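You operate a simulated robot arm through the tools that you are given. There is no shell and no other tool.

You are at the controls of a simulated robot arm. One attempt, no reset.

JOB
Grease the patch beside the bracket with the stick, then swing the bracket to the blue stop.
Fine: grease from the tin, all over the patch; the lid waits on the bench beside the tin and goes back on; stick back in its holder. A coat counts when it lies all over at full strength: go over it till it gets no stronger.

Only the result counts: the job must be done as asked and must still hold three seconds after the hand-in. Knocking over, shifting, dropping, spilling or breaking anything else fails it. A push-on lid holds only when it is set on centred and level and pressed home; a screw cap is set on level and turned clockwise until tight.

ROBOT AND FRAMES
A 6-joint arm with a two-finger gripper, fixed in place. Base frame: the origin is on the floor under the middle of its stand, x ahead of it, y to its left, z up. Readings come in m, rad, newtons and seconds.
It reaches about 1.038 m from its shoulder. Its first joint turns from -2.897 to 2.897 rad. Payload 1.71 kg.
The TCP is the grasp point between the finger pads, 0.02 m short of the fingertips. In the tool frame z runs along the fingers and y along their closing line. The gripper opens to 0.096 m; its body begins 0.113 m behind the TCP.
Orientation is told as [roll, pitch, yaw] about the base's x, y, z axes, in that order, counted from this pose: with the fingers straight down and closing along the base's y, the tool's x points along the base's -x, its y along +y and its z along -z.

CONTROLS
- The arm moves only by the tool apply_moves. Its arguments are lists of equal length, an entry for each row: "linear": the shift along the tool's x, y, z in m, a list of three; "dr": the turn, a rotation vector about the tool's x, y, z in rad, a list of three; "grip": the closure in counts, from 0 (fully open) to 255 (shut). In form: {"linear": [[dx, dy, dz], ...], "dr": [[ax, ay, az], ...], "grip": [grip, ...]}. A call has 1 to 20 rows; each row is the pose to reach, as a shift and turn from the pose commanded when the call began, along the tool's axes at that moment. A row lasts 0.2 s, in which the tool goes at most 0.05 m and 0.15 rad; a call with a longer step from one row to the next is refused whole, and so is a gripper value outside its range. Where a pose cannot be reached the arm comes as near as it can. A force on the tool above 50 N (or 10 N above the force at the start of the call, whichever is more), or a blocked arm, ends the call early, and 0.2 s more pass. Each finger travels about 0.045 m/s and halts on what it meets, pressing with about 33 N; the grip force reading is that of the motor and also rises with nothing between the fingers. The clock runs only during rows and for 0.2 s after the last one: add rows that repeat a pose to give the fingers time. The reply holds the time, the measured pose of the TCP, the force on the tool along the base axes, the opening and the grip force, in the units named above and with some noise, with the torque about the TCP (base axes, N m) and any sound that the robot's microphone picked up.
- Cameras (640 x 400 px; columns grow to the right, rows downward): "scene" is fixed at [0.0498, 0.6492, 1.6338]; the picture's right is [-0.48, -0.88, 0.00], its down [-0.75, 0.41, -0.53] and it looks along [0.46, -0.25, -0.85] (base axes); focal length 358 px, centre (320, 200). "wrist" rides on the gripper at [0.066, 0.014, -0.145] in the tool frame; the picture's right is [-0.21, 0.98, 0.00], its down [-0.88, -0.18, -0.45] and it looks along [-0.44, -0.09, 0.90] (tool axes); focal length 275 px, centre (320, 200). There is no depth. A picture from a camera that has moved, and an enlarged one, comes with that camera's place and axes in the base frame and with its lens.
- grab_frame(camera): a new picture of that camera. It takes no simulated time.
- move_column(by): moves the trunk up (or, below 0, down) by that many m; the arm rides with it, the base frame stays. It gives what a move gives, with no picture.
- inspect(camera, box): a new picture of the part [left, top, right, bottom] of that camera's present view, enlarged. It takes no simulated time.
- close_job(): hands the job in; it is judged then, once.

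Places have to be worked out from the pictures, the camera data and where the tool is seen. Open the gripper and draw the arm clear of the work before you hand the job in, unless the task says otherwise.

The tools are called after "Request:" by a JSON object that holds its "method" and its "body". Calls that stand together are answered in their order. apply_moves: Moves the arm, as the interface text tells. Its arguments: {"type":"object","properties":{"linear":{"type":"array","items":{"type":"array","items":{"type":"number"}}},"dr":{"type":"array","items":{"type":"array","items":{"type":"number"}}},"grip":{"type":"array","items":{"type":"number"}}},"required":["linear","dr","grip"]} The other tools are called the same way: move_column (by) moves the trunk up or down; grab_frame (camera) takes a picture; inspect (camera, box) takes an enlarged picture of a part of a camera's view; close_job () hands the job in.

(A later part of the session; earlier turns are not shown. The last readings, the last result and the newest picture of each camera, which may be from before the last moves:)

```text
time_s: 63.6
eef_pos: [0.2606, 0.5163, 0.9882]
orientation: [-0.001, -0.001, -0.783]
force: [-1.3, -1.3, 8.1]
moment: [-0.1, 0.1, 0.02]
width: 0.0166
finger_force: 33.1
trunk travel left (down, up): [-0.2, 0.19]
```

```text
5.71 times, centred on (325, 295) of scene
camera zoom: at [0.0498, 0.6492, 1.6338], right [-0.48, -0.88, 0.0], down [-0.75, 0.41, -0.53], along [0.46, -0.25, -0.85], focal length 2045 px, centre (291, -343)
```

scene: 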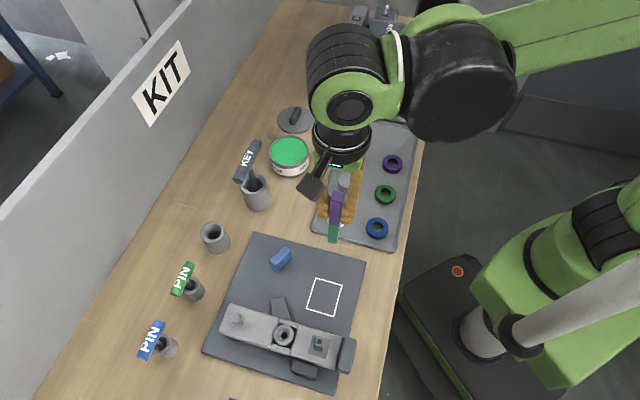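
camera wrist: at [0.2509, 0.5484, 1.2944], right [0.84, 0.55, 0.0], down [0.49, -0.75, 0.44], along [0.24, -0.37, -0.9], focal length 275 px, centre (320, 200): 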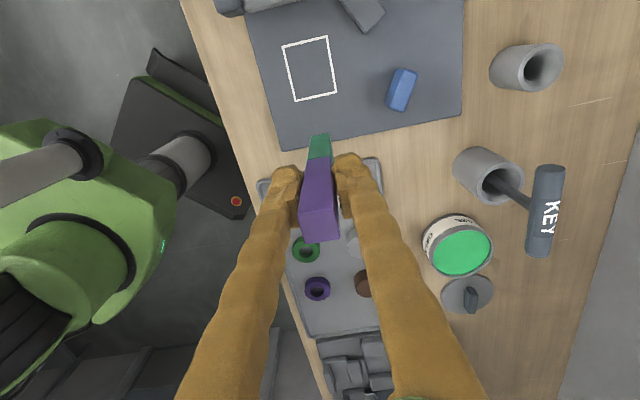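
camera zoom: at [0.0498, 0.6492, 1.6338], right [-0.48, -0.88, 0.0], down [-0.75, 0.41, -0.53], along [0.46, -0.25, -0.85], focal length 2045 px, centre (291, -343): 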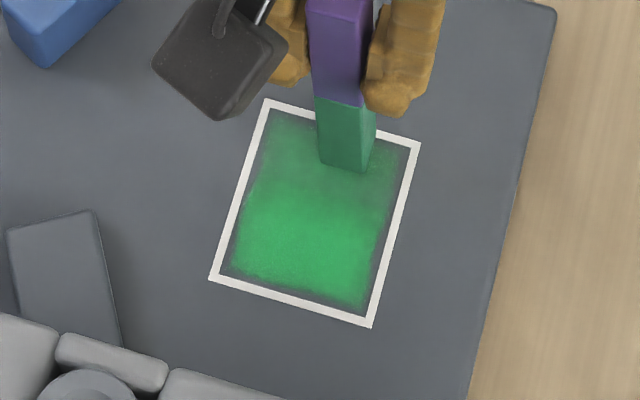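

Good coverage so far, but it's thinner on the far (+v) half and along the edges. I'll go over that half with cross strokes reaching further out to the outline.

Request:
{"method": "apply_moves", "body": {"linear": [[-0.0045, 0.0135, 0], [-0.0045, 0.027, 0], [-0.0045, 0.0135, 0], [-0.0045, 0, 0], [-0.0045, -0.0135, 0], [-0.0045, -0.025, 0], [0.0045, -0.025, 0], [0.0045, -0.0135, 0], [0.0045, 0, 0], [0.0045, 0.0135, 0], [0.0045, 0.027, 0], [0.0145, 0.027, 0], [0.0145, 0.0135, 0], [0.0145, 0, 0], [0.0145, -0.0135, 0], [0.0145, -0.025, 0], [0.0245, -0.025, 0], [0.0245, -0.0135, 0], [0.0245, 0, 0], [0.0245, 0.0135, 0]], "dr": [[0, 0, 0], [0, 0, 0], [0, 0, 0], [0, 0, 0], [0, 0, 0], [0, 0, 0], [0, 0, 0], [0, 0, 0], [0, 0, 0], [0, 0, 0], [0, 0, 0], [0, 0, 0], [0, 0, 0], [0, 0, 0], [0, 0, 0], [0, 0, 0], [0, 0, 0], [0, 0, 0], [0, 0, 0], [0, 0, 0]], "grip": [255, 255, 255, 255, 255, 255, 255, 255, 255, 255, 255, 255, 255, 255, 255, 255, 255, 255, 255, 255]}}

Request:
{"method": "inspect", "body": {"camera": "wrist", "box": [240, 40, 400, 180]}}

Request:
{"method": "inspect", "body": {"camera": "scene", "box": [290, 260, 360, 330]}}

```text
time_s: 67.8
eef_pos: [0.2518, 0.5439, 0.9891]
orientation: [-0.001, -0.002, -0.786]
force: [-0.2, 0.3, -0.5]
moment: [0.03, 0.02, -0.03]
width: 0.0162
finger_force: 32.9
trunk travel left (down, up): [-0.2, 0.19]
```

```text
2.86 times, centred on (320, 110) of wrist
camera zoom: at [0.2162, 0.5997, 1.1353], right [0.84, 0.55, 0.0], down [0.49, -0.75, 0.44], along [0.24, -0.37, -0.9], focal length 786 px, centre (320, 457)
```

zoom: 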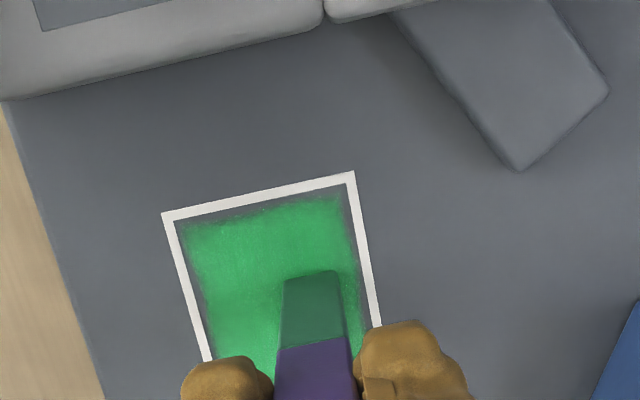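

```text
5.71 times, centred on (325, 295) of scene
camera zoom: at [0.0498, 0.6492, 1.6338], right [-0.48, -0.88, 0.0], down [-0.75, 0.41, -0.53], along [0.46, -0.25, -0.85], focal length 2045 px, centre (291, -343)
```

zoom: 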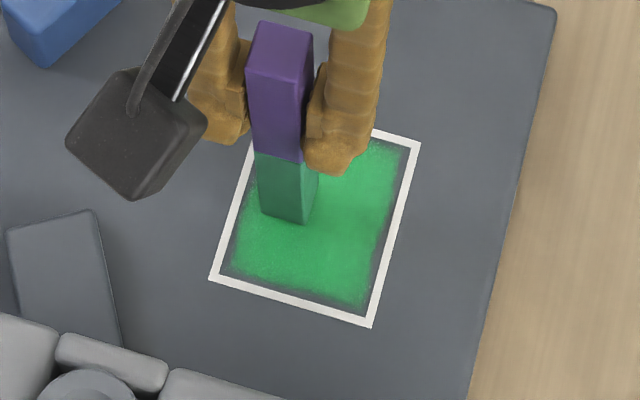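

Request:
{"method": "apply_moves", "body": {"linear": [[0, 0.0135, 0.0005], [0.01, 0.0135, 0.0005], [0.01, 0, 0.0005], [0.01, -0.0135, 0.0005], [0.01, -0.027, 0.0005], [0.01, -0.0395, 0.0005], [0.02, -0.0395, 0.0005], [0.02, -0.027, 0.0005], [0.02, -0.0135, 0.0005], [0.02, 0, 0.0005], [0.02, 0.0135, 0.0005], [0.028, 0.0135, 0.0005], [0.028, 0, 0.0005], [0.028, -0.0135, 0.0005], [0.028, -0.027, 0.0005], [0.028, -0.0395, 0.0005], [0.033, -0.0395, 0.0005], [0.033, -0.027, 0.0005], [0.033, -0.0135, 0.0005], [0.033, 0, 0.0005]], "dr": [[0, 0, 0], [0, 0, 0], [0, 0, 0], [0, 0, 0], [0, 0, 0], [0, 0, 0], [0, 0, 0], [0, 0, 0], [0, 0, 0], [0, 0, 0], [0, 0, 0], [0, 0, 0], [0, 0, 0], [0, 0, 0], [0, 0, 0], [0, 0, 0], [0, 0, 0], [0, 0, 0], [0, 0, 0], [0, 0, 0]], "grip": [255, 255, 255, 255, 255, 255, 255, 255, 255, 255, 255, 255, 255, 255, 255, 255, 255, 255, 255, 255]}}

Request:
{"method": "inspect", "body": {"camera": "scene", "box": [290, 260, 360, 330]}}

```text
time_s: 72.0
eef_pos: [0.2293, 0.5668, 0.9882]
orientation: [0.002, -0.001, -0.784]
force: [-0.8, 0.3, -0.7]
moment: [0.01, 0.03, -0.01]
width: 0.0166
finger_force: 32.7
trunk travel left (down, up): [-0.2, 0.19]
```

```text
5.71 times, centred on (325, 295) of scene
camera zoom: at [0.0498, 0.6492, 1.6338], right [-0.48, -0.88, 0.0], down [-0.75, 0.41, -0.53], along [0.46, -0.25, -0.85], focal length 2045 px, centre (291, -343)
```

zoom: 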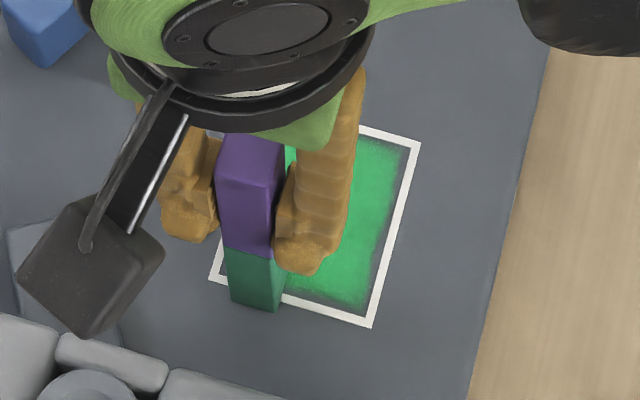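

I'll lift and back off to see the whole patch clearly.

Request:
{"method": "apply_moves", "body": {"linear": [[0, 0, -0.02], [0, 0, -0.05], [-0.03, 0, -0.08], [-0.06, 0, -0.11], [-0.1, -0.01, -0.14], [-0.14, -0.015, -0.15], [-0.14, -0.015, -0.15]], "dr": [[0, 0, 0], [0, 0, 0], [0, 0, 0], [0, 0, 0], [0, 0, 0], [0, 0, 0], [0, 0, 0]], "grip": [255, 255, 255, 255, 255, 255, 255]}}

Request:
{"method": "grab_frame", "body": {"camera": "wrist"}}

Request:
{"method": "inspect", "body": {"camera": "scene", "box": [295, 265, 355, 325]}}

```text
refused: row 5 steps farther than a row can; nothing moved
```

```text
taken
camera wrist: at [0.1927, 0.6235, 1.1343], right [0.84, 0.55, 0.0], down [0.49, -0.75, 0.44], along [0.24, -0.37, -0.9], focal length 275 px, centre (320, 200)
```

wrist: 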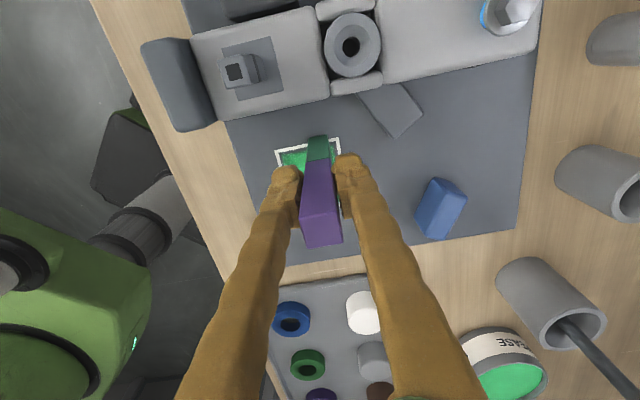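

```text
6.67 times, centred on (325, 295) of scene
camera zoom: at [0.0498, 0.6492, 1.6338], right [-0.48, -0.88, 0.0], down [-0.75, 0.41, -0.53], along [0.46, -0.25, -0.85], focal length 2386 px, centre (287, -433)
```

zoom: 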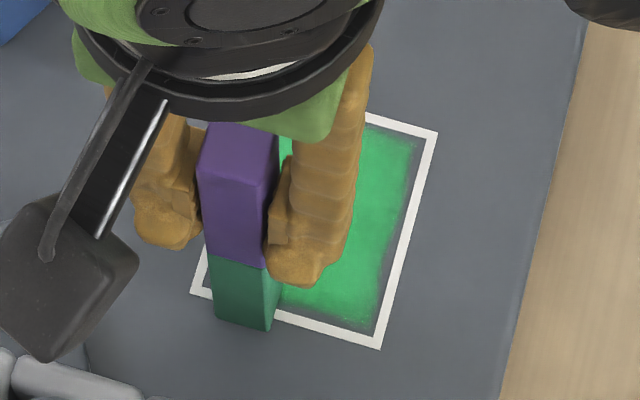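

The step was too long; I'll repeat it with smaller rows.

Request:
{"method": "apply_moves", "body": {"linear": [[0, 0, -0.02], [0, 0, -0.05], [-0.025, 0, -0.08], [-0.05, 0, -0.11], [-0.085, -0.005, -0.13], [-0.12, -0.01, -0.15], [-0.14, -0.015, -0.15], [-0.14, -0.015, -0.15]], "dr": [[0, 0, 0], [0, 0, 0], [0, 0, 0], [0, 0, 0], [0, 0, 0], [0, 0, 0], [0, 0, 0], [0, 0, 0]], "grip": [255, 255, 255, 255, 255, 255, 255, 255]}}

Request:
{"method": "inspect", "body": {"camera": "wrist", "box": [240, 0, 360, 120]}}

Request:
{"method": "inspect", "body": {"camera": "scene", "box": [295, 265, 355, 325]}}

Request:
{"method": "grab_frame", "body": {"camera": "wrist"}}

```text
time_s: 73.8
eef_pos: [0.3198, 0.4575, 1.1389]
orientation: [0.0, 0.0, -0.786]
force: [0.6, -0.4, -0.5]
moment: [0.02, -0.03, 0.02]
width: 0.0165
finger_force: 32.6
trunk travel left (down, up): [-0.2, 0.19]
```

```text
3.33 times, centred on (300, 60) of wrist
camera zoom: at [0.2834, 0.5136, 1.2845], right [0.84, 0.55, 0.0], down [0.49, -0.75, 0.44], along [0.24, -0.37, -0.9], focal length 918 px, centre (387, 667)
```

zoom: 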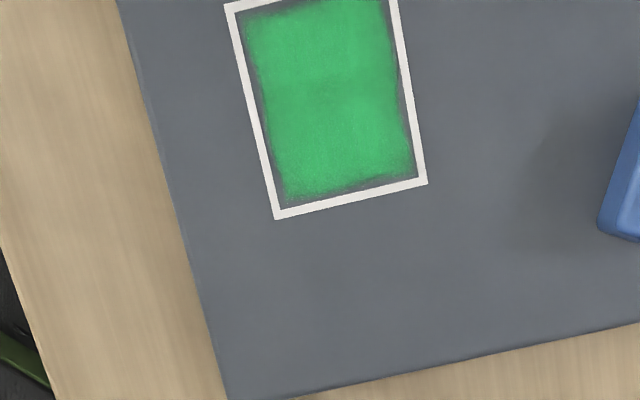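

```text
6.67 times, centred on (325, 295) of scene
camera zoom: at [0.0498, 0.6492, 1.6338], right [-0.48, -0.88, 0.0], down [-0.75, 0.41, -0.53], along [0.46, -0.25, -0.85], focal length 2386 px, centre (287, -433)
```

zoom: 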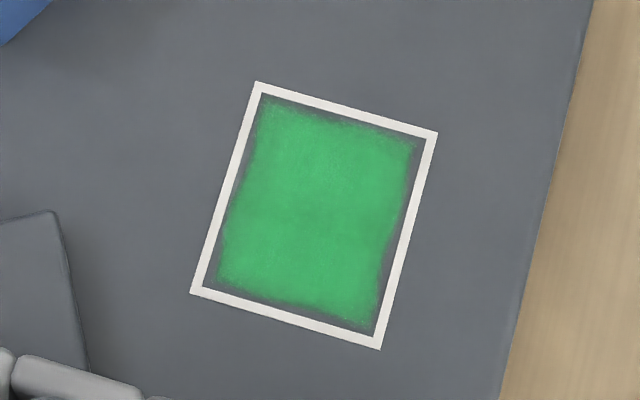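

```text
taken
camera wrist: at [0.2834, 0.5136, 1.2845], right [0.84, 0.55, 0.0], down [0.49, -0.75, 0.44], along [0.24, -0.37, -0.9], focal length 275 px, centre (320, 200)
```

wrist: 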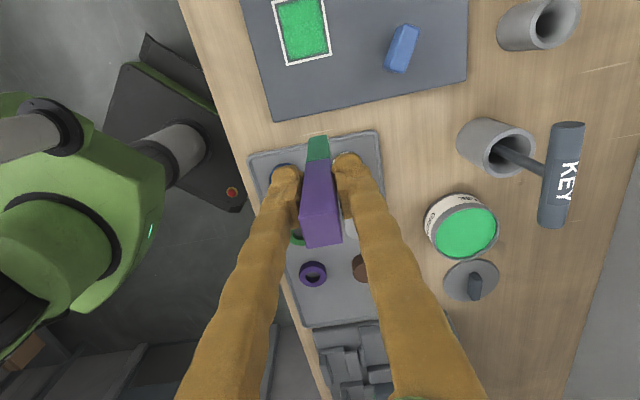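

The coat is nearly even, with a thin fainter rim near the outline. I'll go over the perimeter again, then the inside, to see whether it gets any stronger.

Request:
{"method": "apply_moves", "body": {"linear": [[0.02, -0.005, 0.03], [0.04, -0.01, 0.06], [0.06, -0.016, 0.09], [0.08, -0.0225, 0.12], [0.08, -0.0225, 0.14], [0.08, -0.0225, 0.1505], [0.08, -0.0105, 0.1505], [0.08, 0.0015, 0.1505], [0.08, 0.0135, 0.1505], [0.08, 0.0255, 0.1505], [0.0945, 0.0255, 0.1505], [0.109, 0.0255, 0.1505], [0.1235, 0.0255, 0.1505], [0.138, 0.0255, 0.1505], [0.138, 0.0135, 0.1505], [0.138, 0.0015, 0.1505], [0.138, -0.0105, 0.1505], [0.138, -0.0225, 0.1505], [0.1235, -0.0225, 0.1505], [0.109, -0.0225, 0.1505]], "dr": [[0, 0, 0], [0, 0, 0], [0, 0, 0], [0, 0, 0], [0, 0, 0], [0, 0, 0], [0, 0, 0], [0, 0, 0], [0, 0, 0], [0, 0, 0], [0, 0, 0], [0, 0, 0], [0, 0, 0], [0, 0, 0], [0, 0, 0], [0, 0, 0], [0, 0, 0], [0, 0, 0], [0, 0, 0], [0, 0, 0]], "grip": [255, 255, 255, 255, 255, 255, 255, 255, 255, 255, 255, 255, 255, 255, 255, 255, 255, 255, 255, 255]}}

Request:
{"method": "inspect", "body": {"camera": "wrist", "box": [240, 40, 400, 180]}}

```text
time_s: 78.0
eef_pos: [0.2238, 0.5178, 0.9879]
orientation: [-0.001, -0.001, -0.786]
force: [0.7, -0.3, -0.2]
moment: [0.0, -0.03, 0.01]
width: 0.0167
finger_force: 32.9
trunk travel left (down, up): [-0.2, 0.19]
```

```text
2.86 times, centred on (320, 110) of wrist
camera zoom: at [0.1882, 0.5746, 1.134], right [0.84, 0.55, 0.0], down [0.49, -0.75, 0.44], along [0.24, -0.37, -0.9], focal length 786 px, centre (320, 457)
```

zoom: 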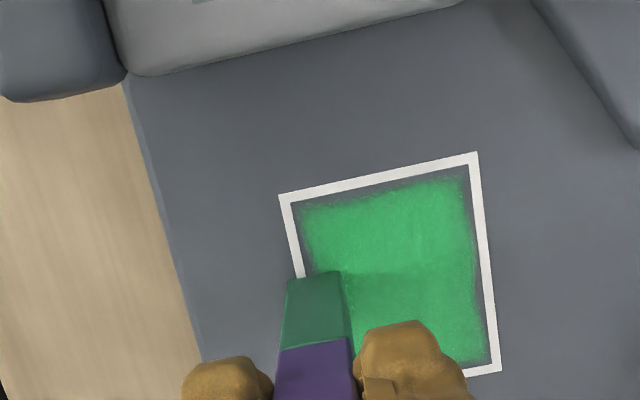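

Request:
{"method": "apply_moves", "body": {"linear": [[-0.0145, 0, 0.0005], [-0.029, 0, 0.0005], [-0.029, 0.012, 0.0005], [-0.0145, 0.012, 0.0005], [0, 0.012, 0.0005], [0.0145, 0.012, 0.0005], [0.029, 0.012, 0.0005], [0.029, 0.024, 0.0005], [0.0145, 0.024, 0.0005], [0, 0.024, 0.0005], [-0.0145, 0.024, 0.0005], [-0.029, 0.024, 0.0005], [-0.029, 0.036, 0.0005], [-0.0145, 0.036, 0.0005], [0, 0.036, 0.0005], [0.0145, 0.036, 0.0005], [0.029, 0.036, 0.0005], [0.029, 0.048, 0.0005], [0, 0.048, 0.0005], [-0.029, 0.048, 0.0005]], "dr": [[0, 0, 0], [0, 0, 0], [0, 0, 0], [0, 0, 0], [0, 0, 0], [0, 0, 0], [0, 0, 0], [0, 0, 0], [0, 0, 0], [0, 0, 0], [0, 0, 0], [0, 0, 0], [0, 0, 0], [0, 0, 0], [0, 0, 0], [0, 0, 0], [0, 0, 0], [0, 0, 0], [0, 0, 0], [0, 0, 0]], "grip": [255, 255, 255, 255, 255, 255, 255, 255, 255, 255, 255, 255, 255, 255, 255, 255, 255, 255, 255, 255]}}

Request:
{"method": "apply_moves", "body": {"linear": [[0, 0, -0.02], [0, 0, -0.05], [-0.02, 0, -0.08], [-0.04, 0, -0.11], [-0.06, -0.015, -0.13], [-0.085, -0.03, -0.15], [-0.085, -0.03, -0.15]], "dr": [[0, 0, 0], [0, 0, 0], [0, 0, 0], [0, 0, 0], [0, 0, 0], [0, 0, 0], [0, 0, 0]], "grip": [255, 255, 255, 255, 255, 255, 255]}}

Request:
{"method": "inspect", "body": {"camera": "scene", "box": [295, 265, 355, 325]}}

Request:
{"method": "inspect", "body": {"camera": "wrist", "box": [240, 0, 360, 120]}}

```text
time_s: 82.2
eef_pos: [0.2803, 0.5315, 0.9866]
orientation: [-0.002, 0.0, -0.784]
force: [0.2, 0.2, -1.1]
moment: [-0.01, 0.0, 0.02]
width: 0.0166
finger_force: 33.4
trunk travel left (down, up): [-0.2, 0.19]
```

```text
time_s: 83.8
eef_pos: [0.3171, 0.4485, 1.1382]
orientation: [-0.001, 0.0, -0.784]
force: [-0.4, -1.2, -0.6]
moment: [0.0, -0.01, 0.02]
width: 0.0165
finger_force: 33.4
trunk travel left (down, up): [-0.2, 0.19]
```

```text
6.67 times, centred on (325, 295) of scene
camera zoom: at [0.0498, 0.6492, 1.6338], right [-0.48, -0.88, 0.0], down [-0.75, 0.41, -0.53], along [0.46, -0.25, -0.85], focal length 2386 px, centre (287, -433)
```

zoom: 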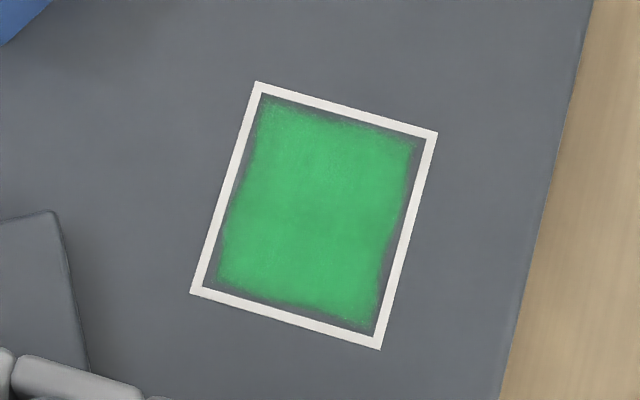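

```text
3.33 times, centred on (300, 60) of wrist
camera zoom: at [0.2817, 0.5055, 1.2843], right [0.84, 0.55, 0.0], down [0.49, -0.75, 0.44], along [0.24, -0.37, -0.9], focal length 918 px, centre (387, 667)
```

zoom: 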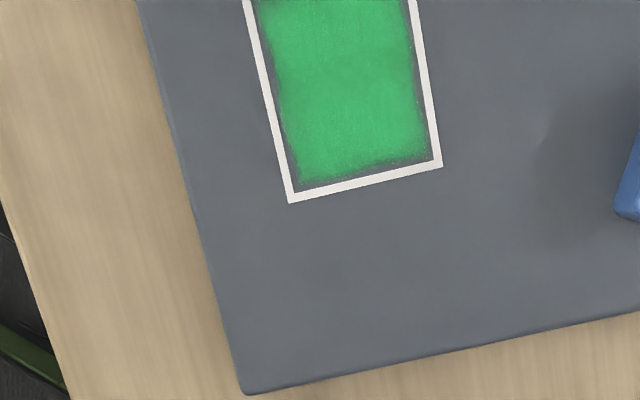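

Contact force was near zero in the last passes, so the tip may have been hovering slightly (stick slid a bit in the grip). I'll re-dip for a fresh load and use the contact height there as a check.

Request:
{"method": "apply_moves", "body": {"linear": [[-0.01, 0.01, -0.03], [-0.035, 0.033, -0.05], [-0.062, 0.058, -0.05], [-0.089, 0.083, -0.05], [-0.116, 0.108, -0.05], [-0.143, 0.133, -0.05], [-0.17, 0.158, -0.05], [-0.197, 0.183, -0.05], [-0.2177, 0.2028, -0.05], [-0.2177, 0.2028, -0.01], [-0.2177, 0.2028, 0.03], [-0.2177, 0.2028, 0.07], [-0.2177, 0.2028, 0.095], [-0.2177, 0.2028, 0.108], [-0.2177, 0.2028, 0.108]], "dr": [[0, 0, 0], [0, 0, 0], [0, 0, 0], [0, 0, 0], [0, 0, 0], [0, 0, 0], [0, 0, 0], [0, 0, 0], [0, 0, 0], [0, 0, 0], [0, 0, 0], [0, 0, 0], [0, 0, 0], [0, 0, 0], [0, 0, 0]], "grip": [255, 255, 255, 255, 255, 255, 255, 255, 255, 255, 255, 255, 255, 255, 255]}}

Request:
{"method": "inspect", "body": {"camera": "wrist", "box": [220, 60, 420, 220]}}

Request:
{"method": "inspect", "body": {"camera": "scene", "box": [230, 80, 340, 190]}}

```text
time_s: 87.0
eef_pos: [0.6144, 0.441, 1.0293]
orientation: [-0.001, -0.002, -0.786]
force: [-0.4, 0.7, -0.8]
moment: [-0.04, 0.02, -0.01]
width: 0.0164
finger_force: 33.2
trunk travel left (down, up): [-0.2, 0.19]
```

```text
2.50 times, centred on (320, 140) of wrist
camera zoom: at [0.5787, 0.4969, 1.1745], right [0.84, 0.55, 0.0], down [0.49, -0.75, 0.44], along [0.24, -0.37, -0.9], focal length 688 px, centre (320, 350)
```

zoom: 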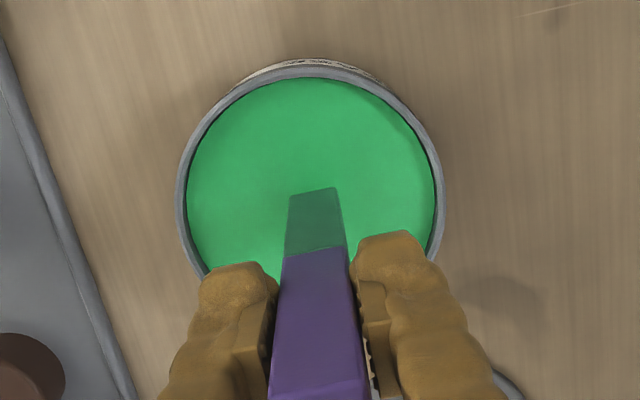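

```text
3.64 times, centred on (285, 135) of scene
camera zoom: at [0.0498, 0.6492, 1.6338], right [-0.48, -0.88, 0.0], down [-0.75, 0.41, -0.53], along [0.46, -0.25, -0.85], focal length 1301 px, centre (447, 436)
```

zoom: 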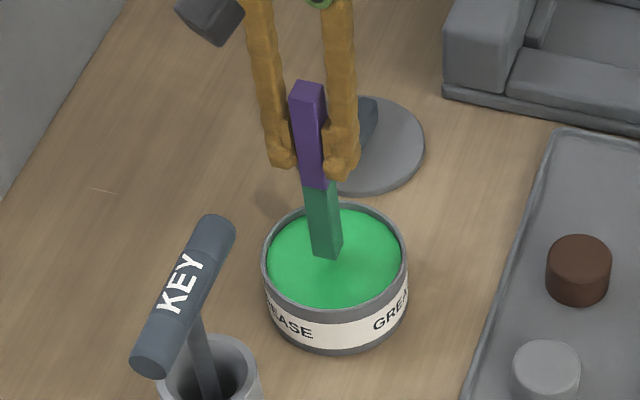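

Request:
{"method": "apply_moves", "body": {"linear": [[0, 0, 0.002], [0, 0, 0.004], [0, 0, 0.006], [0, 0, 0.006]], "dr": [[0, 0, 0], [0, 0, 0], [0, 0, 0], [0, 0, 0]], "grip": [255, 255, 255, 255]}}

Request:
{"method": "inspect", "body": {"camera": "scene", "box": [230, 80, 340, 190]}}

```text
time_s: 88.0
eef_pos: [0.6149, 0.4414, 1.0232]
orientation: [-0.002, 0.0, -0.786]
force: [0.5, 0.2, -1.0]
moment: [-0.01, 0.0, 0.04]
width: 0.0164
finger_force: 33.2
trunk travel left (down, up): [-0.2, 0.19]
```

```text
3.64 times, centred on (285, 135) of scene
camera zoom: at [0.0498, 0.6492, 1.6338], right [-0.48, -0.88, 0.0], down [-0.75, 0.41, -0.53], along [0.46, -0.25, -0.85], focal length 1301 px, centre (447, 436)
```

zoom: 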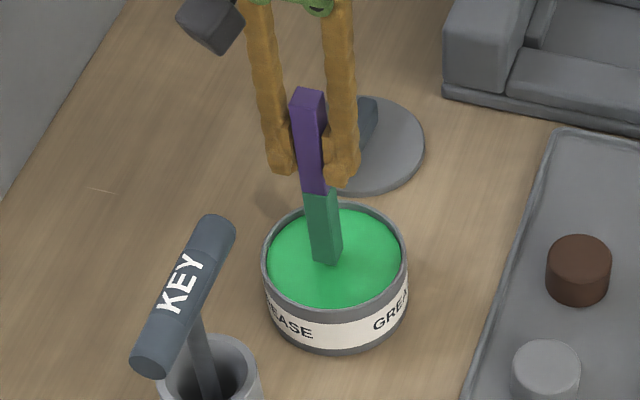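

Request:
{"method": "apply_moves", "body": {"linear": [[0, 0, 0.0015], [0, 0, 0.003], [0, 0, 0.003]], "dr": [[0, 0, 0], [0, 0, 0], [0, 0, 0]], "grip": [255, 255, 255]}}

```text
time_s: 88.8
eef_pos: [0.6159, 0.4399, 1.0216]
orientation: [-0.002, 0.0, -0.787]
force: [0.0, 0.3, -0.8]
moment: [-0.03, 0.02, -0.01]
width: 0.0162
finger_force: 32.7
trunk travel left (down, up): [-0.2, 0.19]
```

Request:
{"method": "apply_moves", "body": {"linear": [[0, 0, 0.0015], [0, 0, 0.003], [0, 0, 0.003]], "dr": [[0, 0, 0], [0, 0, 0], [0, 0, 0]], "grip": [255, 255, 255]}}

```text
time_s: 89.6
eef_pos: [0.6145, 0.4404, 1.0181]
orientation: [0.001, -0.001, -0.786]
force: [-0.8, 0.9, 9.8]
moment: [0.15, 0.07, -0.01]
width: 0.0166
finger_force: 33.1
trunk travel left (down, up): [-0.2, 0.19]
```

Contact now at TCP z≈1.019, so the stick has slid ~7 mm up in the grip—on the plate contact should be near TCP z≈0.984, meaning the last passes hovered. I'll return to the patch and find real contact again.

Request:
{"method": "apply_moves", "body": {"linear": [[0, 0, -0.03], [0, 0, -0.07], [0, 0, -0.11], [0.03, -0.0175, -0.14], [0.06, -0.035, -0.15], [0.095, -0.055, -0.15], [0.13, -0.076, -0.15], [0.165, -0.0965, -0.15], [0.2, -0.117, -0.15], [0.235, -0.1375, -0.15], [0.27, -0.158, -0.15], [0.3, -0.1755, -0.14], [0.33, -0.1913, -0.11], [0.33, -0.1913, -0.07], [0.33, -0.1913, -0.03], [0.33, -0.1913, 0.005], [0.33, -0.1913, 0.026], [0.33, -0.1913, 0.029], [0.33, -0.1913, 0.029]], "dr": [[0, 0, 0], [0, 0, 0], [0, 0, 0], [0, 0, 0], [0, 0, 0], [0, 0, 0], [0, 0, 0], [0, 0, 0], [0, 0, 0], [0, 0, 0], [0, 0, 0], [0, 0, 0], [0, 0, 0], [0, 0, 0], [0, 0, 0], [0, 0, 0], [0, 0, 0], [0, 0, 0], [0, 0, 0]], "grip": [255, 255, 255, 255, 255, 255, 255, 255, 255, 255, 255, 255, 255, 255, 255, 255, 255, 255, 255]}}

Request:
{"method": "inspect", "body": {"camera": "wrist", "box": [250, 60, 410, 200]}}

Request:
{"method": "inspect", "body": {"camera": "scene", "box": [290, 260, 360, 330]}}

```text
time_s: 93.6
eef_pos: [0.2468, 0.5378, 0.9873]
orientation: [-0.001, 0.001, -0.786]
force: [0.5, 0.2, -0.1]
moment: [-0.03, 0.03, -0.03]
width: 0.0165
finger_force: 32.7
trunk travel left (down, up): [-0.2, 0.19]
```

```text
2.86 times, centred on (330, 130) of wrist
camera zoom: at [0.2103, 0.5945, 1.1334], right [0.84, 0.55, 0.0], down [0.49, -0.75, 0.44], along [0.24, -0.37, -0.9], focal length 786 px, centre (291, 400)
```

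zoom: 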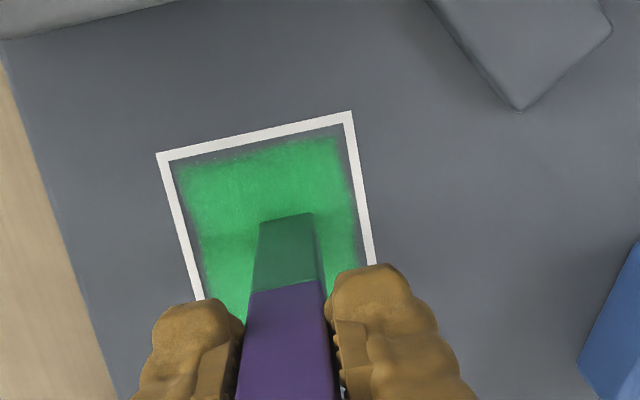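

```text
5.71 times, centred on (325, 295) of scene
camera zoom: at [0.0498, 0.6492, 1.6338], right [-0.48, -0.88, 0.0], down [-0.75, 0.41, -0.53], along [0.46, -0.25, -0.85], focal length 2045 px, centre (291, -343)
```

zoom: 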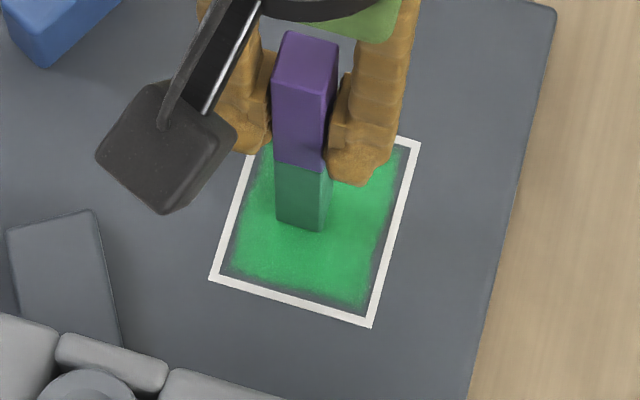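

Request:
{"method": "apply_moves", "body": {"linear": [[0, -0.002, 0.001], [0, -0.004, 0.002], [0, -0.004, 0.003], [0, -0.004, 0.003]], "dr": [[0, 0, 0], [0, 0, 0], [0, 0, 0], [0, 0, 0]], "grip": [255, 255, 255, 255]}}

```text
time_s: 94.6
eef_pos: [0.2426, 0.5347, 0.9859]
orientation: [0.0, -0.001, -0.784]
force: [-1.2, 2.2, 24.4]
moment: [0.19, 0.08, -0.01]
width: 0.0167
finger_force: 33.1
trunk travel left (down, up): [-0.2, 0.19]
```

Contact at ~24 N again; I ease up 1 mm and run a full serpentine with real contact.

Request:
{"method": "apply_moves", "body": {"linear": [[0.0145, 0.012, -0.001], [0.029, 0.024, -0.001], [0.0145, 0.024, -0.001], [0, 0.024, -0.001], [-0.0145, 0.024, -0.001], [-0.029, 0.024, -0.001], [-0.029, 0.012, -0.001], [-0.0145, 0.012, -0.001], [0, 0.012, -0.001], [0.0145, 0.012, -0.001], [0.029, 0.012, -0.001], [0.029, 0, -0.001], [0.0145, 0, -0.001], [0, 0, -0.001], [-0.0145, 0, -0.001], [-0.029, 0, -0.001], [-0.029, -0.012, -0.001], [-0.0145, -0.012, -0.001], [0, -0.012, -0.001], [0.0145, -0.012, -0.001]], "dr": [[0, 0, 0], [0, 0, 0], [0, 0, 0], [0, 0, 0], [0, 0, 0], [0, 0, 0], [0, 0, 0], [0, 0, 0], [0, 0, 0], [0, 0, 0], [0, 0, 0], [0, 0, 0], [0, 0, 0], [0, 0, 0], [0, 0, 0], [0, 0, 0], [0, 0, 0], [0, 0, 0], [0, 0, 0], [0, 0, 0]], "grip": [255, 255, 255, 255, 255, 255, 255, 255, 255, 255, 255, 255, 255, 255, 255, 255, 255, 255, 255, 255]}}

Request:
{"method": "inspect", "body": {"camera": "wrist", "box": [250, 60, 410, 200]}}

Request:
{"method": "inspect", "body": {"camera": "scene", "box": [290, 260, 360, 330]}}

```text
time_s: 98.8
eef_pos: [0.2256, 0.5356, 0.986]
orientation: [-0.001, 0.0, -0.785]
force: [0.2, 0.6, 0.0]
moment: [0.02, 0.0, 0.03]
width: 0.0165
finger_force: 32.8
trunk travel left (down, up): [-0.2, 0.19]
```

```text
2.86 times, centred on (330, 130) of wrist
camera zoom: at [0.1897, 0.5926, 1.1315], right [0.84, 0.55, 0.0], down [0.49, -0.75, 0.44], along [0.24, -0.37, -0.9], focal length 786 px, centre (291, 400)
```

zoom: 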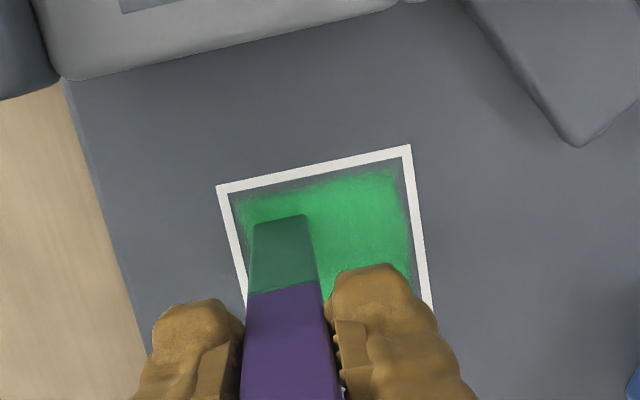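

```text
5.71 times, centred on (325, 295) of scene
camera zoom: at [0.0498, 0.6492, 1.6338], right [-0.48, -0.88, 0.0], down [-0.75, 0.41, -0.53], along [0.46, -0.25, -0.85], focal length 2045 px, centre (291, -343)
```

zoom: 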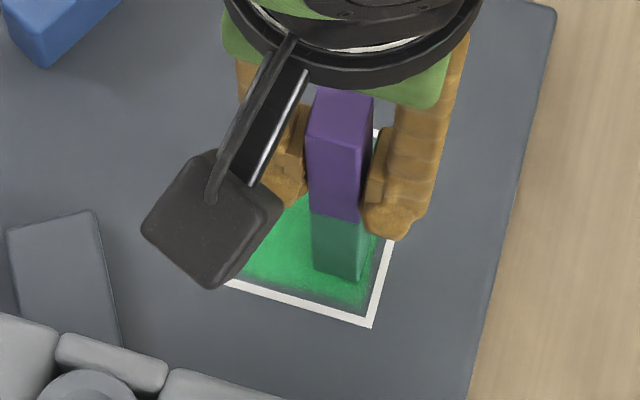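

Request:
{"method": "apply_moves", "body": {"linear": [[0.0145, 0, 0.0008], [0.0145, -0.012, 0.0008], [0, -0.012, 0.0008], [-0.0145, -0.012, 0.0008], [-0.029, -0.012, 0.0008], [-0.0435, -0.012, 0.0008], [-0.0435, 0, 0.0008], [-0.0435, 0.012, 0.0008], [-0.0435, 0.024, 0.0008], [-0.0435, 0.036, 0.0008]], "dr": [[0, 0, 0], [0, 0, 0], [0, 0, 0], [0, 0, 0], [0, 0, 0], [0, 0, 0], [0, 0, 0], [0, 0, 0], [0, 0, 0], [0, 0, 0]], "grip": [255, 255, 255, 255, 255, 255, 255, 255, 255, 255]}}

Request:
{"method": "apply_moves", "body": {"linear": [[0, 0, -0.02], [0, 0, -0.05], [-0.02, 0, -0.08], [-0.04, 0, -0.11], [-0.06, -0.015, -0.13], [-0.085, -0.03, -0.15], [-0.085, -0.03, -0.15]], "dr": [[0, 0, 0], [0, 0, 0], [0, 0, 0], [0, 0, 0], [0, 0, 0], [0, 0, 0], [0, 0, 0]], "grip": [255, 255, 255, 255, 255, 255, 255]}}

Request:
{"method": "inspect", "body": {"camera": "scene", "box": [295, 265, 355, 325]}}

Request:
{"method": "inspect", "body": {"camera": "wrist", "box": [240, 0, 360, 120]}}

```text
time_s: 101.0
eef_pos: [0.283, 0.5327, 0.9849]
orientation: [-0.001, 0.002, -0.785]
force: [-0.2, 0.4, 0.3]
moment: [0.06, 0.0, -0.04]
width: 0.0165
finger_force: 33.3
trunk travel left (down, up): [-0.2, 0.19]
```

```text
time_s: 102.6
eef_pos: [0.321, 0.448, 1.1363]
orientation: [-0.001, 0.0, -0.785]
force: [0.0, -0.7, -0.8]
moment: [0.06, -0.02, 0.02]
width: 0.0165
finger_force: 33.1
trunk travel left (down, up): [-0.2, 0.19]
```

```text
6.67 times, centred on (325, 295) of scene
camera zoom: at [0.0498, 0.6492, 1.6338], right [-0.48, -0.88, 0.0], down [-0.75, 0.41, -0.53], along [0.46, -0.25, -0.85], focal length 2386 px, centre (287, -433)
```

zoom: 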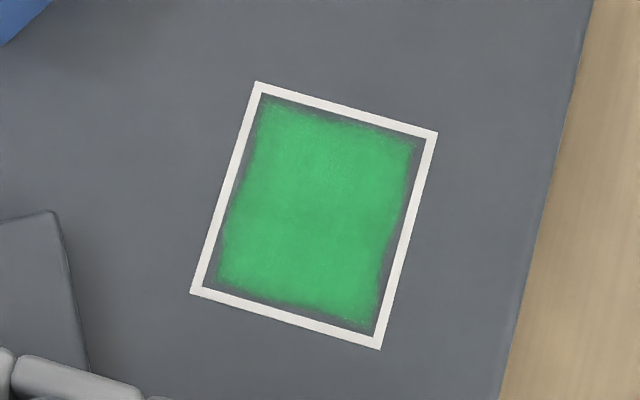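

```text
3.33 times, centred on (300, 60) of wrist
camera zoom: at [0.2848, 0.5039, 1.281], right [0.84, 0.55, 0.0], down [0.49, -0.75, 0.44], along [0.24, -0.37, -0.9], focal length 918 px, centre (387, 667)
```

zoom: 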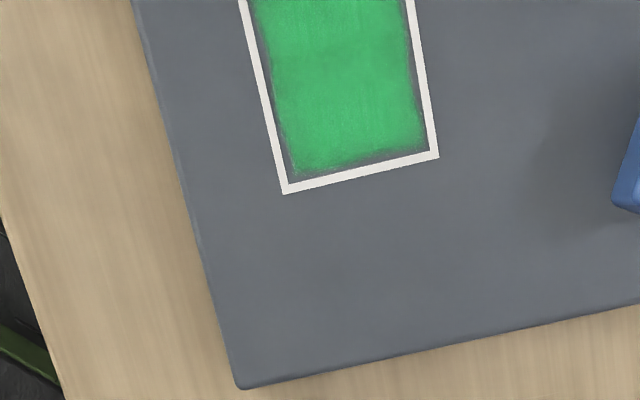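

The coat looks unchanged from before, so it appears saturated. I'll shift slightly for a full close view of the patch to double-check edges.

Request:
{"method": "apply_moves", "body": {"linear": [[0.02, -0.01, 0], [0.04, -0.02, 0], [0.04, -0.02, 0]], "dr": [[0, 0, 0], [0, 0, 0], [0, 0, 0]], "grip": [255, 255, 255]}}

Request:
{"method": "inspect", "body": {"camera": "wrist", "box": [270, 10, 370, 110]}}

Request:
{"method": "grab_frame", "body": {"camera": "wrist"}}

```text
time_s: 103.4
eef_pos: [0.2782, 0.4621, 1.134]
orientation: [0.001, -0.001, -0.785]
force: [-0.2, 0.3, 0.1]
moment: [0.0, -0.03, 0.0]
width: 0.0166
finger_force: 33.4
trunk travel left (down, up): [-0.2, 0.19]
```

```text
4.00 times, centred on (320, 60) of wrist
camera zoom: at [0.2417, 0.5196, 1.2797], right [0.84, 0.55, 0.0], down [0.49, -0.75, 0.44], along [0.24, -0.37, -0.9], focal length 1101 px, centre (320, 760)
```

zoom: 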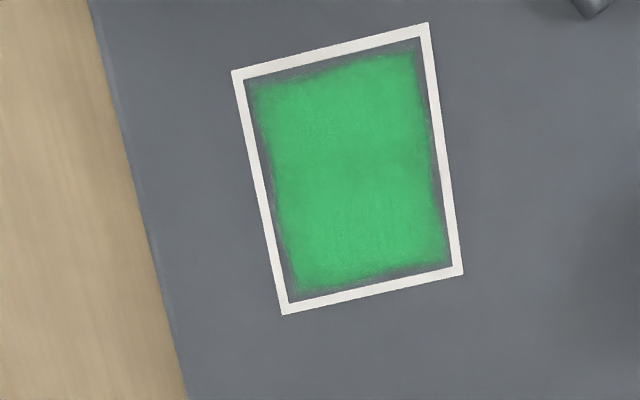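

```text
taken
camera wrist: at [0.2417, 0.5196, 1.2797], right [0.84, 0.55, 0.0], down [0.49, -0.75, 0.44], along [0.24, -0.37, -0.9], focal length 275 px, centre (320, 200)
```

wrist: 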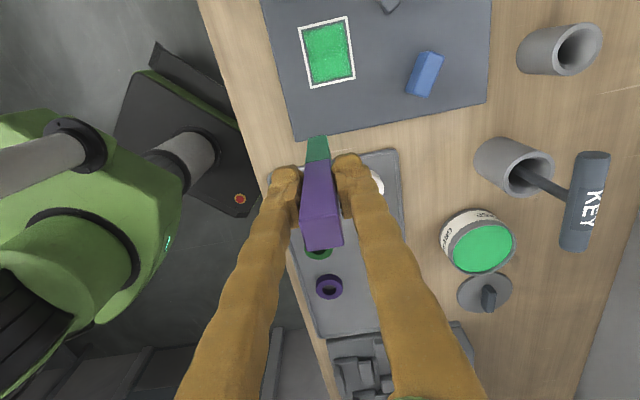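

Edges have a 2–3 mm faint margin, slightly wider on the bracket side and left. I'll run one more perimeter lap further out over the outline, with contact, to see whether it changes.

Request:
{"method": "apply_moves", "body": {"linear": [[0.03, 0.015, 0.03], [0.06, 0.03, 0.06], [0.085, 0.0294, 0.09], [0.1097, 0.0294, 0.12], [0.1097, 0.0294, 0.14], [0.1097, 0.0294, 0.1495], [0.1097, 0.0454, 0.1495], [0.1097, 0.0574, 0.1495], [0.0957, 0.0574, 0.1495], [0.0757, 0.0574, 0.1495], [0.0577, 0.0574, 0.1495], [0.0437, 0.0574, 0.1495], [0.0437, 0.0434, 0.1495], [0.0437, 0.0294, 0.1495], [0.0437, 0.0154, 0.1495], [0.0437, 0.0014, 0.1495], [0.0577, 0.0014, 0.1495], [0.0757, 0.0014, 0.1495], [0.0937, 0.0014, 0.1495], [0.1097, 0.0014, 0.1495]], "dr": [[0, 0, 0], [0, 0, 0], [0, 0, 0], [0, 0, 0], [0, 0, 0], [0, 0, 0], [0, 0, 0], [0, 0, 0], [0, 0, 0], [0, 0, 0], [0, 0, 0], [0, 0, 0], [0, 0, 0], [0, 0, 0], [0, 0, 0], [0, 0, 0], [0, 0, 0], [0, 0, 0], [0, 0, 0], [0, 0, 0]], "grip": [255, 255, 255, 255, 255, 255, 255, 255, 255, 255, 255, 255, 255, 255, 255, 255, 255, 255, 255, 255]}}

Request:
{"method": "inspect", "body": {"camera": "wrist", "box": [250, 60, 410, 200]}}

Request:
{"method": "inspect", "body": {"camera": "scene", "box": [290, 260, 360, 330]}}

```text
time_s: 107.6
eef_pos: [0.2012, 0.5428, 0.9856]
orientation: [-0.002, 0.0, -0.785]
force: [-0.1, 0.7, -0.6]
moment: [0.01, -0.02, -0.02]
width: 0.0164
finger_force: 33.2
trunk travel left (down, up): [-0.2, 0.19]
```

```text
2.86 times, centred on (330, 130) of wrist
camera zoom: at [0.1651, 0.5992, 1.1313], right [0.84, 0.55, 0.0], down [0.49, -0.75, 0.44], along [0.24, -0.37, -0.9], focal length 786 px, centre (291, 400)
```

zoom: 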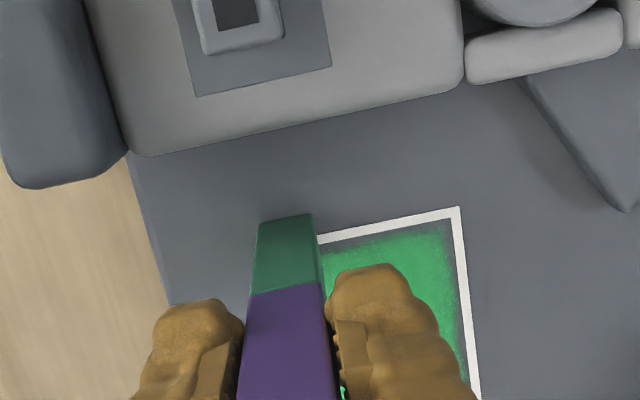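

```text
5.71 times, centred on (325, 295) of scene
camera zoom: at [0.0498, 0.6492, 1.6338], right [-0.48, -0.88, 0.0], down [-0.75, 0.41, -0.53], along [0.46, -0.25, -0.85], focal length 2045 px, centre (291, -343)
```

zoom: 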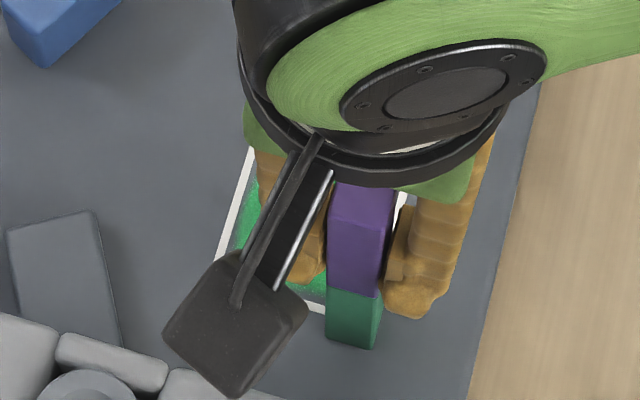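

Still no contact force here; let me lower 2 mm to establish firm contact and repeat the bracket-side edge.

Request:
{"method": "apply_moves", "body": {"linear": [[0, 0, 0.001], [0, 0, 0.002], [0, 0, 0.002]], "dr": [[0, 0, 0], [0, 0, 0], [0, 0, 0]], "grip": [255, 255, 255]}}

```text
time_s: 108.4
eef_pos: [0.2009, 0.5429, 0.986]
orientation: [0.001, 0.002, -0.784]
force: [-1.1, 0.7, 23.5]
moment: [0.12, 0.13, 0.02]
width: 0.0163
finger_force: 33.2
trunk travel left (down, up): [-0.2, 0.19]
```

Request:
{"method": "apply_moves", "body": {"linear": [[-0.003, 0.0, -0.001], [-0.003, 0.014, -0.001], [-0.003, 0.028, -0.001], [-0.003, 0.042, -0.001], [-0.003, 0.056, -0.001], [-0.01, 0.054, -0.001], [-0.01, 0.04, -0.001], [-0.01, 0.026, -0.001], [-0.01, 0.012, -0.001], [-0.01, 0.002, -0.001], [-0.025, 0.002, -0.001], [-0.04, 0.002, -0.001], [-0.055, 0.002, -0.001], [-0.066, 0.002, -0.001], [-0.066, 0.016, -0.001], [-0.066, 0.03, -0.001], [-0.066, 0.044, -0.001], [-0.066, 0.056, -0.001], [-0.045, 0.056, -0.001], [-0.025, 0.056, -0.001]], "dr": [[0, 0, 0], [0, 0, 0], [0, 0, 0], [0, 0, 0], [0, 0, 0], [0, 0, 0], [0, 0, 0], [0, 0, 0], [0, 0, 0], [0, 0, 0], [0, 0, 0], [0, 0, 0], [0, 0, 0], [0, 0, 0], [0, 0, 0], [0, 0, 0], [0, 0, 0], [0, 0, 0], [0, 0, 0], [0, 0, 0]], "grip": [255, 255, 255, 255, 255, 255, 255, 255, 255, 255, 255, 255, 255, 255, 255, 255, 255, 255, 255, 255]}}

Request:
{"method": "apply_moves", "body": {"linear": [[0, 0, -0.02], [0, 0, -0.05], [-0.02, 0, -0.08], [-0.045, 0, -0.11], [-0.07, -0.02, -0.13], [-0.1, -0.04, -0.15], [-0.1, -0.06, -0.15], [-0.1, -0.06, -0.15]], "dr": [[0, 0, 0], [0, 0, 0], [0, 0, 0], [0, 0, 0], [0, 0, 0], [0, 0, 0], [0, 0, 0], [0, 0, 0]], "grip": [255, 255, 255, 255, 255, 255, 255, 255]}}

Request:
{"method": "inspect", "body": {"camera": "scene", "box": [295, 265, 355, 325]}}

Request:
{"method": "grab_frame", "body": {"camera": "wrist"}}

```text
time_s: 112.6
eef_pos: [0.2574, 0.5646, 0.9851]
orientation: [-0.003, 0.0, -0.786]
force: [-1.2, -1.2, -1.1]
moment: [0.0, 0.02, 0.01]
width: 0.0165
finger_force: 33.0
trunk travel left (down, up): [-0.2, 0.19]
```

```text
time_s: 114.4
eef_pos: [0.2855, 0.4522, 1.136]
orientation: [0.0, 0.001, -0.786]
force: [-0.1, 0.0, -1.0]
moment: [0.03, -0.02, -0.03]
width: 0.0168
finger_force: 32.9
trunk travel left (down, up): [-0.2, 0.19]
```

```text
6.67 times, centred on (325, 295) of scene
camera zoom: at [0.0498, 0.6492, 1.6338], right [-0.48, -0.88, 0.0], down [-0.75, 0.41, -0.53], along [0.46, -0.25, -0.85], focal length 2386 px, centre (287, -433)
```

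zoom: 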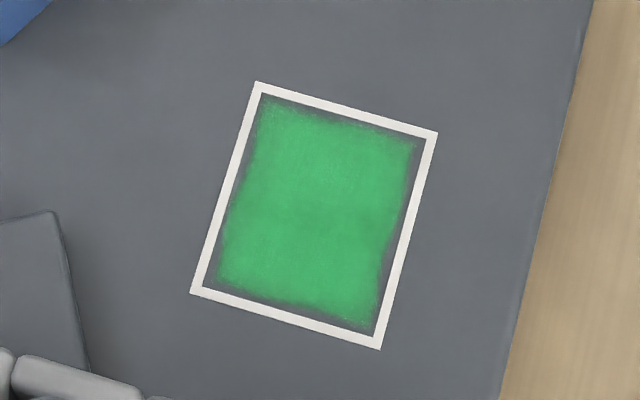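

```text
taken
camera wrist: at [0.2499, 0.5084, 1.2823], right [0.84, 0.55, 0.0], down [0.49, -0.75, 0.44], along [0.24, -0.37, -0.9], focal length 275 px, centre (320, 200)
```

wrist: 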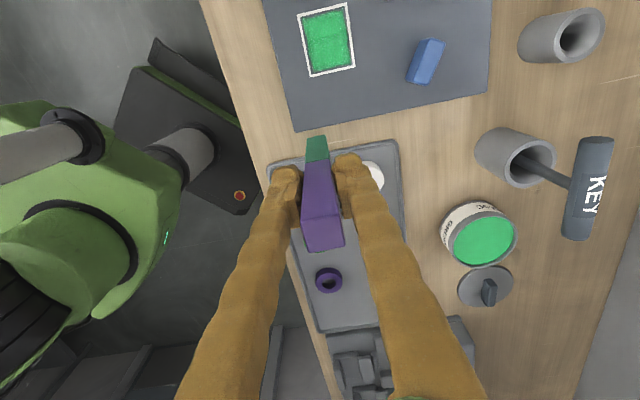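

No further change—the coat is at full strength. Now I return the stick: rise, travel along the bench direction to above the holder at ≈(0.476, 0.692).

Request:
{"method": "apply_moves", "body": {"linear": [[0, 0, -0.03], [0.02, 0.02, -0.06], [0.035, 0.05, -0.064], [0.035, 0.09, -0.064], [0.035, 0.13, -0.064], [0.035, 0.17, -0.064], [0.035, 0.21, -0.064], [0.035, 0.25, -0.064], [0.035, 0.285, -0.064], [0.035, 0.305, -0.064], [0.035, 0.305, -0.064]], "dr": [[0, 0, 0], [0, 0, 0], [0, 0, 0], [0, 0, 0], [0, 0, 0], [0, 0, 0], [0, 0, 0], [0, 0, 0], [0, 0, 0], [0, 0, 0], [0, 0, 0]], "grip": [255, 255, 255, 255, 255, 255, 255, 255, 255, 255, 255]}}

Request:
{"method": "inspect", "body": {"camera": "wrist", "box": [240, 60, 400, 240]}}

Request:
{"method": "inspect", "body": {"camera": "scene", "box": [140, 120, 290, 270]}}

```text
time_s: 116.8
eef_pos: [0.4789, 0.6924, 1.1986]
orientation: [-0.003, 0.0, -0.786]
force: [-0.6, 0.1, -0.6]
moment: [-0.01, 0.0, -0.01]
width: 0.0164
finger_force: 32.7
trunk travel left (down, up): [-0.2, 0.19]
```

```text
2.22 times, centred on (320, 150) of wrist
camera zoom: at [0.4431, 0.7486, 1.3447], right [0.84, 0.55, 0.0], down [0.49, -0.75, 0.44], along [0.24, -0.37, -0.9], focal length 612 px, centre (320, 311)
```

zoom: 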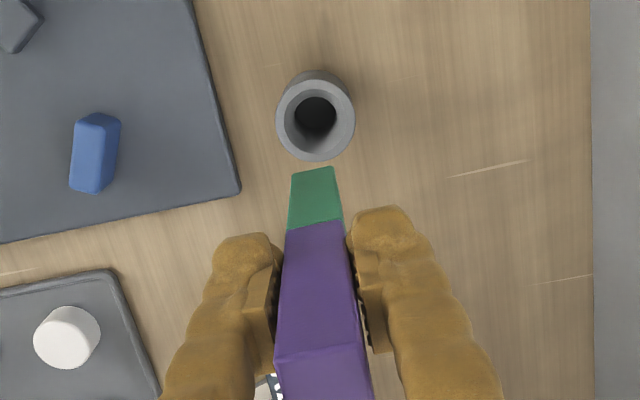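

```text
2.67 times, centred on (215, 195) of scene
camera zoom: at [0.0498, 0.6492, 1.6338], right [-0.48, -0.88, 0.0], down [-0.75, 0.41, -0.53], along [0.46, -0.25, -0.85], focal length 954 px, centre (600, 213)
```

zoom: 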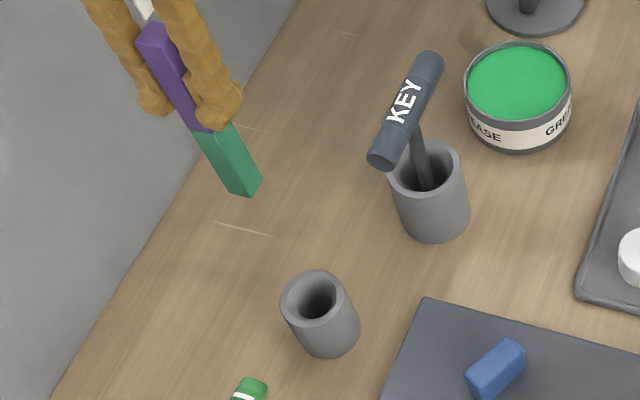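

Tip is aligned within a few mm of the holder; I shift (+3, −1.5 mm) and lower until the tip is just above the rim, then recheck.

Request:
{"method": "apply_moves", "body": {"linear": [[0.003, -0.0015, 0.03], [0.003, -0.0015, 0.065], [0.003, -0.0015, 0.1], [0.003, -0.0015, 0.13], [0.003, -0.0015, 0.152], [0.003, -0.0015, 0.152]], "dr": [[0, 0, 0], [0, 0, 0], [0, 0, 0], [0, 0, 0], [0, 0, 0], [0, 0, 0]], "grip": [255, 255, 255, 255, 255, 255]}}

Request:
{"method": "inspect", "body": {"camera": "wrist", "box": [250, 80, 390, 220]}}

Request:
{"method": "inspect", "body": {"camera": "scene", "box": [160, 180, 260, 270]}}

```text
time_s: 118.2
eef_pos: [0.4768, 0.6963, 1.0474]
orientation: [-0.002, -0.001, -0.785]
force: [-0.4, 0.4, -0.3]
moment: [-0.02, -0.01, -0.01]
width: 0.0165
finger_force: 32.5
trunk travel left (down, up): [-0.2, 0.19]
```

```text
2.86 times, centred on (320, 150) of wrist
camera zoom: at [0.4408, 0.7518, 1.1926], right [0.84, 0.55, 0.0], down [0.49, -0.75, 0.44], along [0.24, -0.37, -0.9], focal length 786 px, centre (320, 343)
```

zoom: 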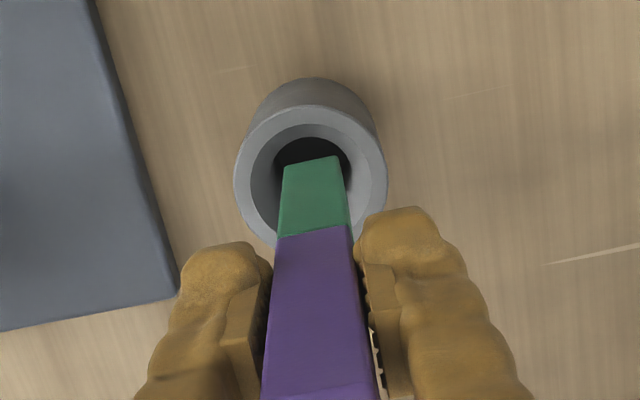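

```text
4.44 times, centred on (210, 225) of scene
camera zoom: at [0.0498, 0.6492, 1.6338], right [-0.48, -0.88, 0.0], down [-0.75, 0.41, -0.53], along [0.46, -0.25, -0.85], focal length 1591 px, centre (809, 89)
```

zoom: 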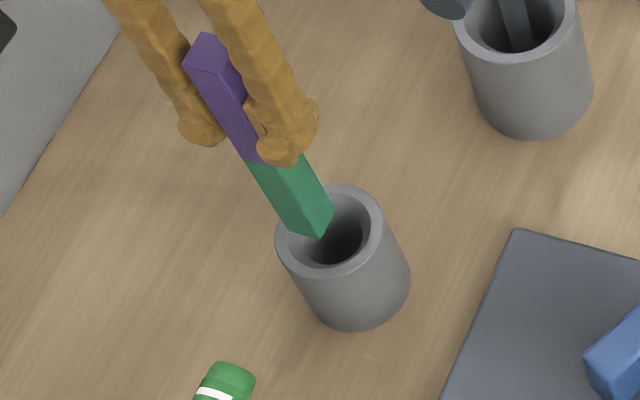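

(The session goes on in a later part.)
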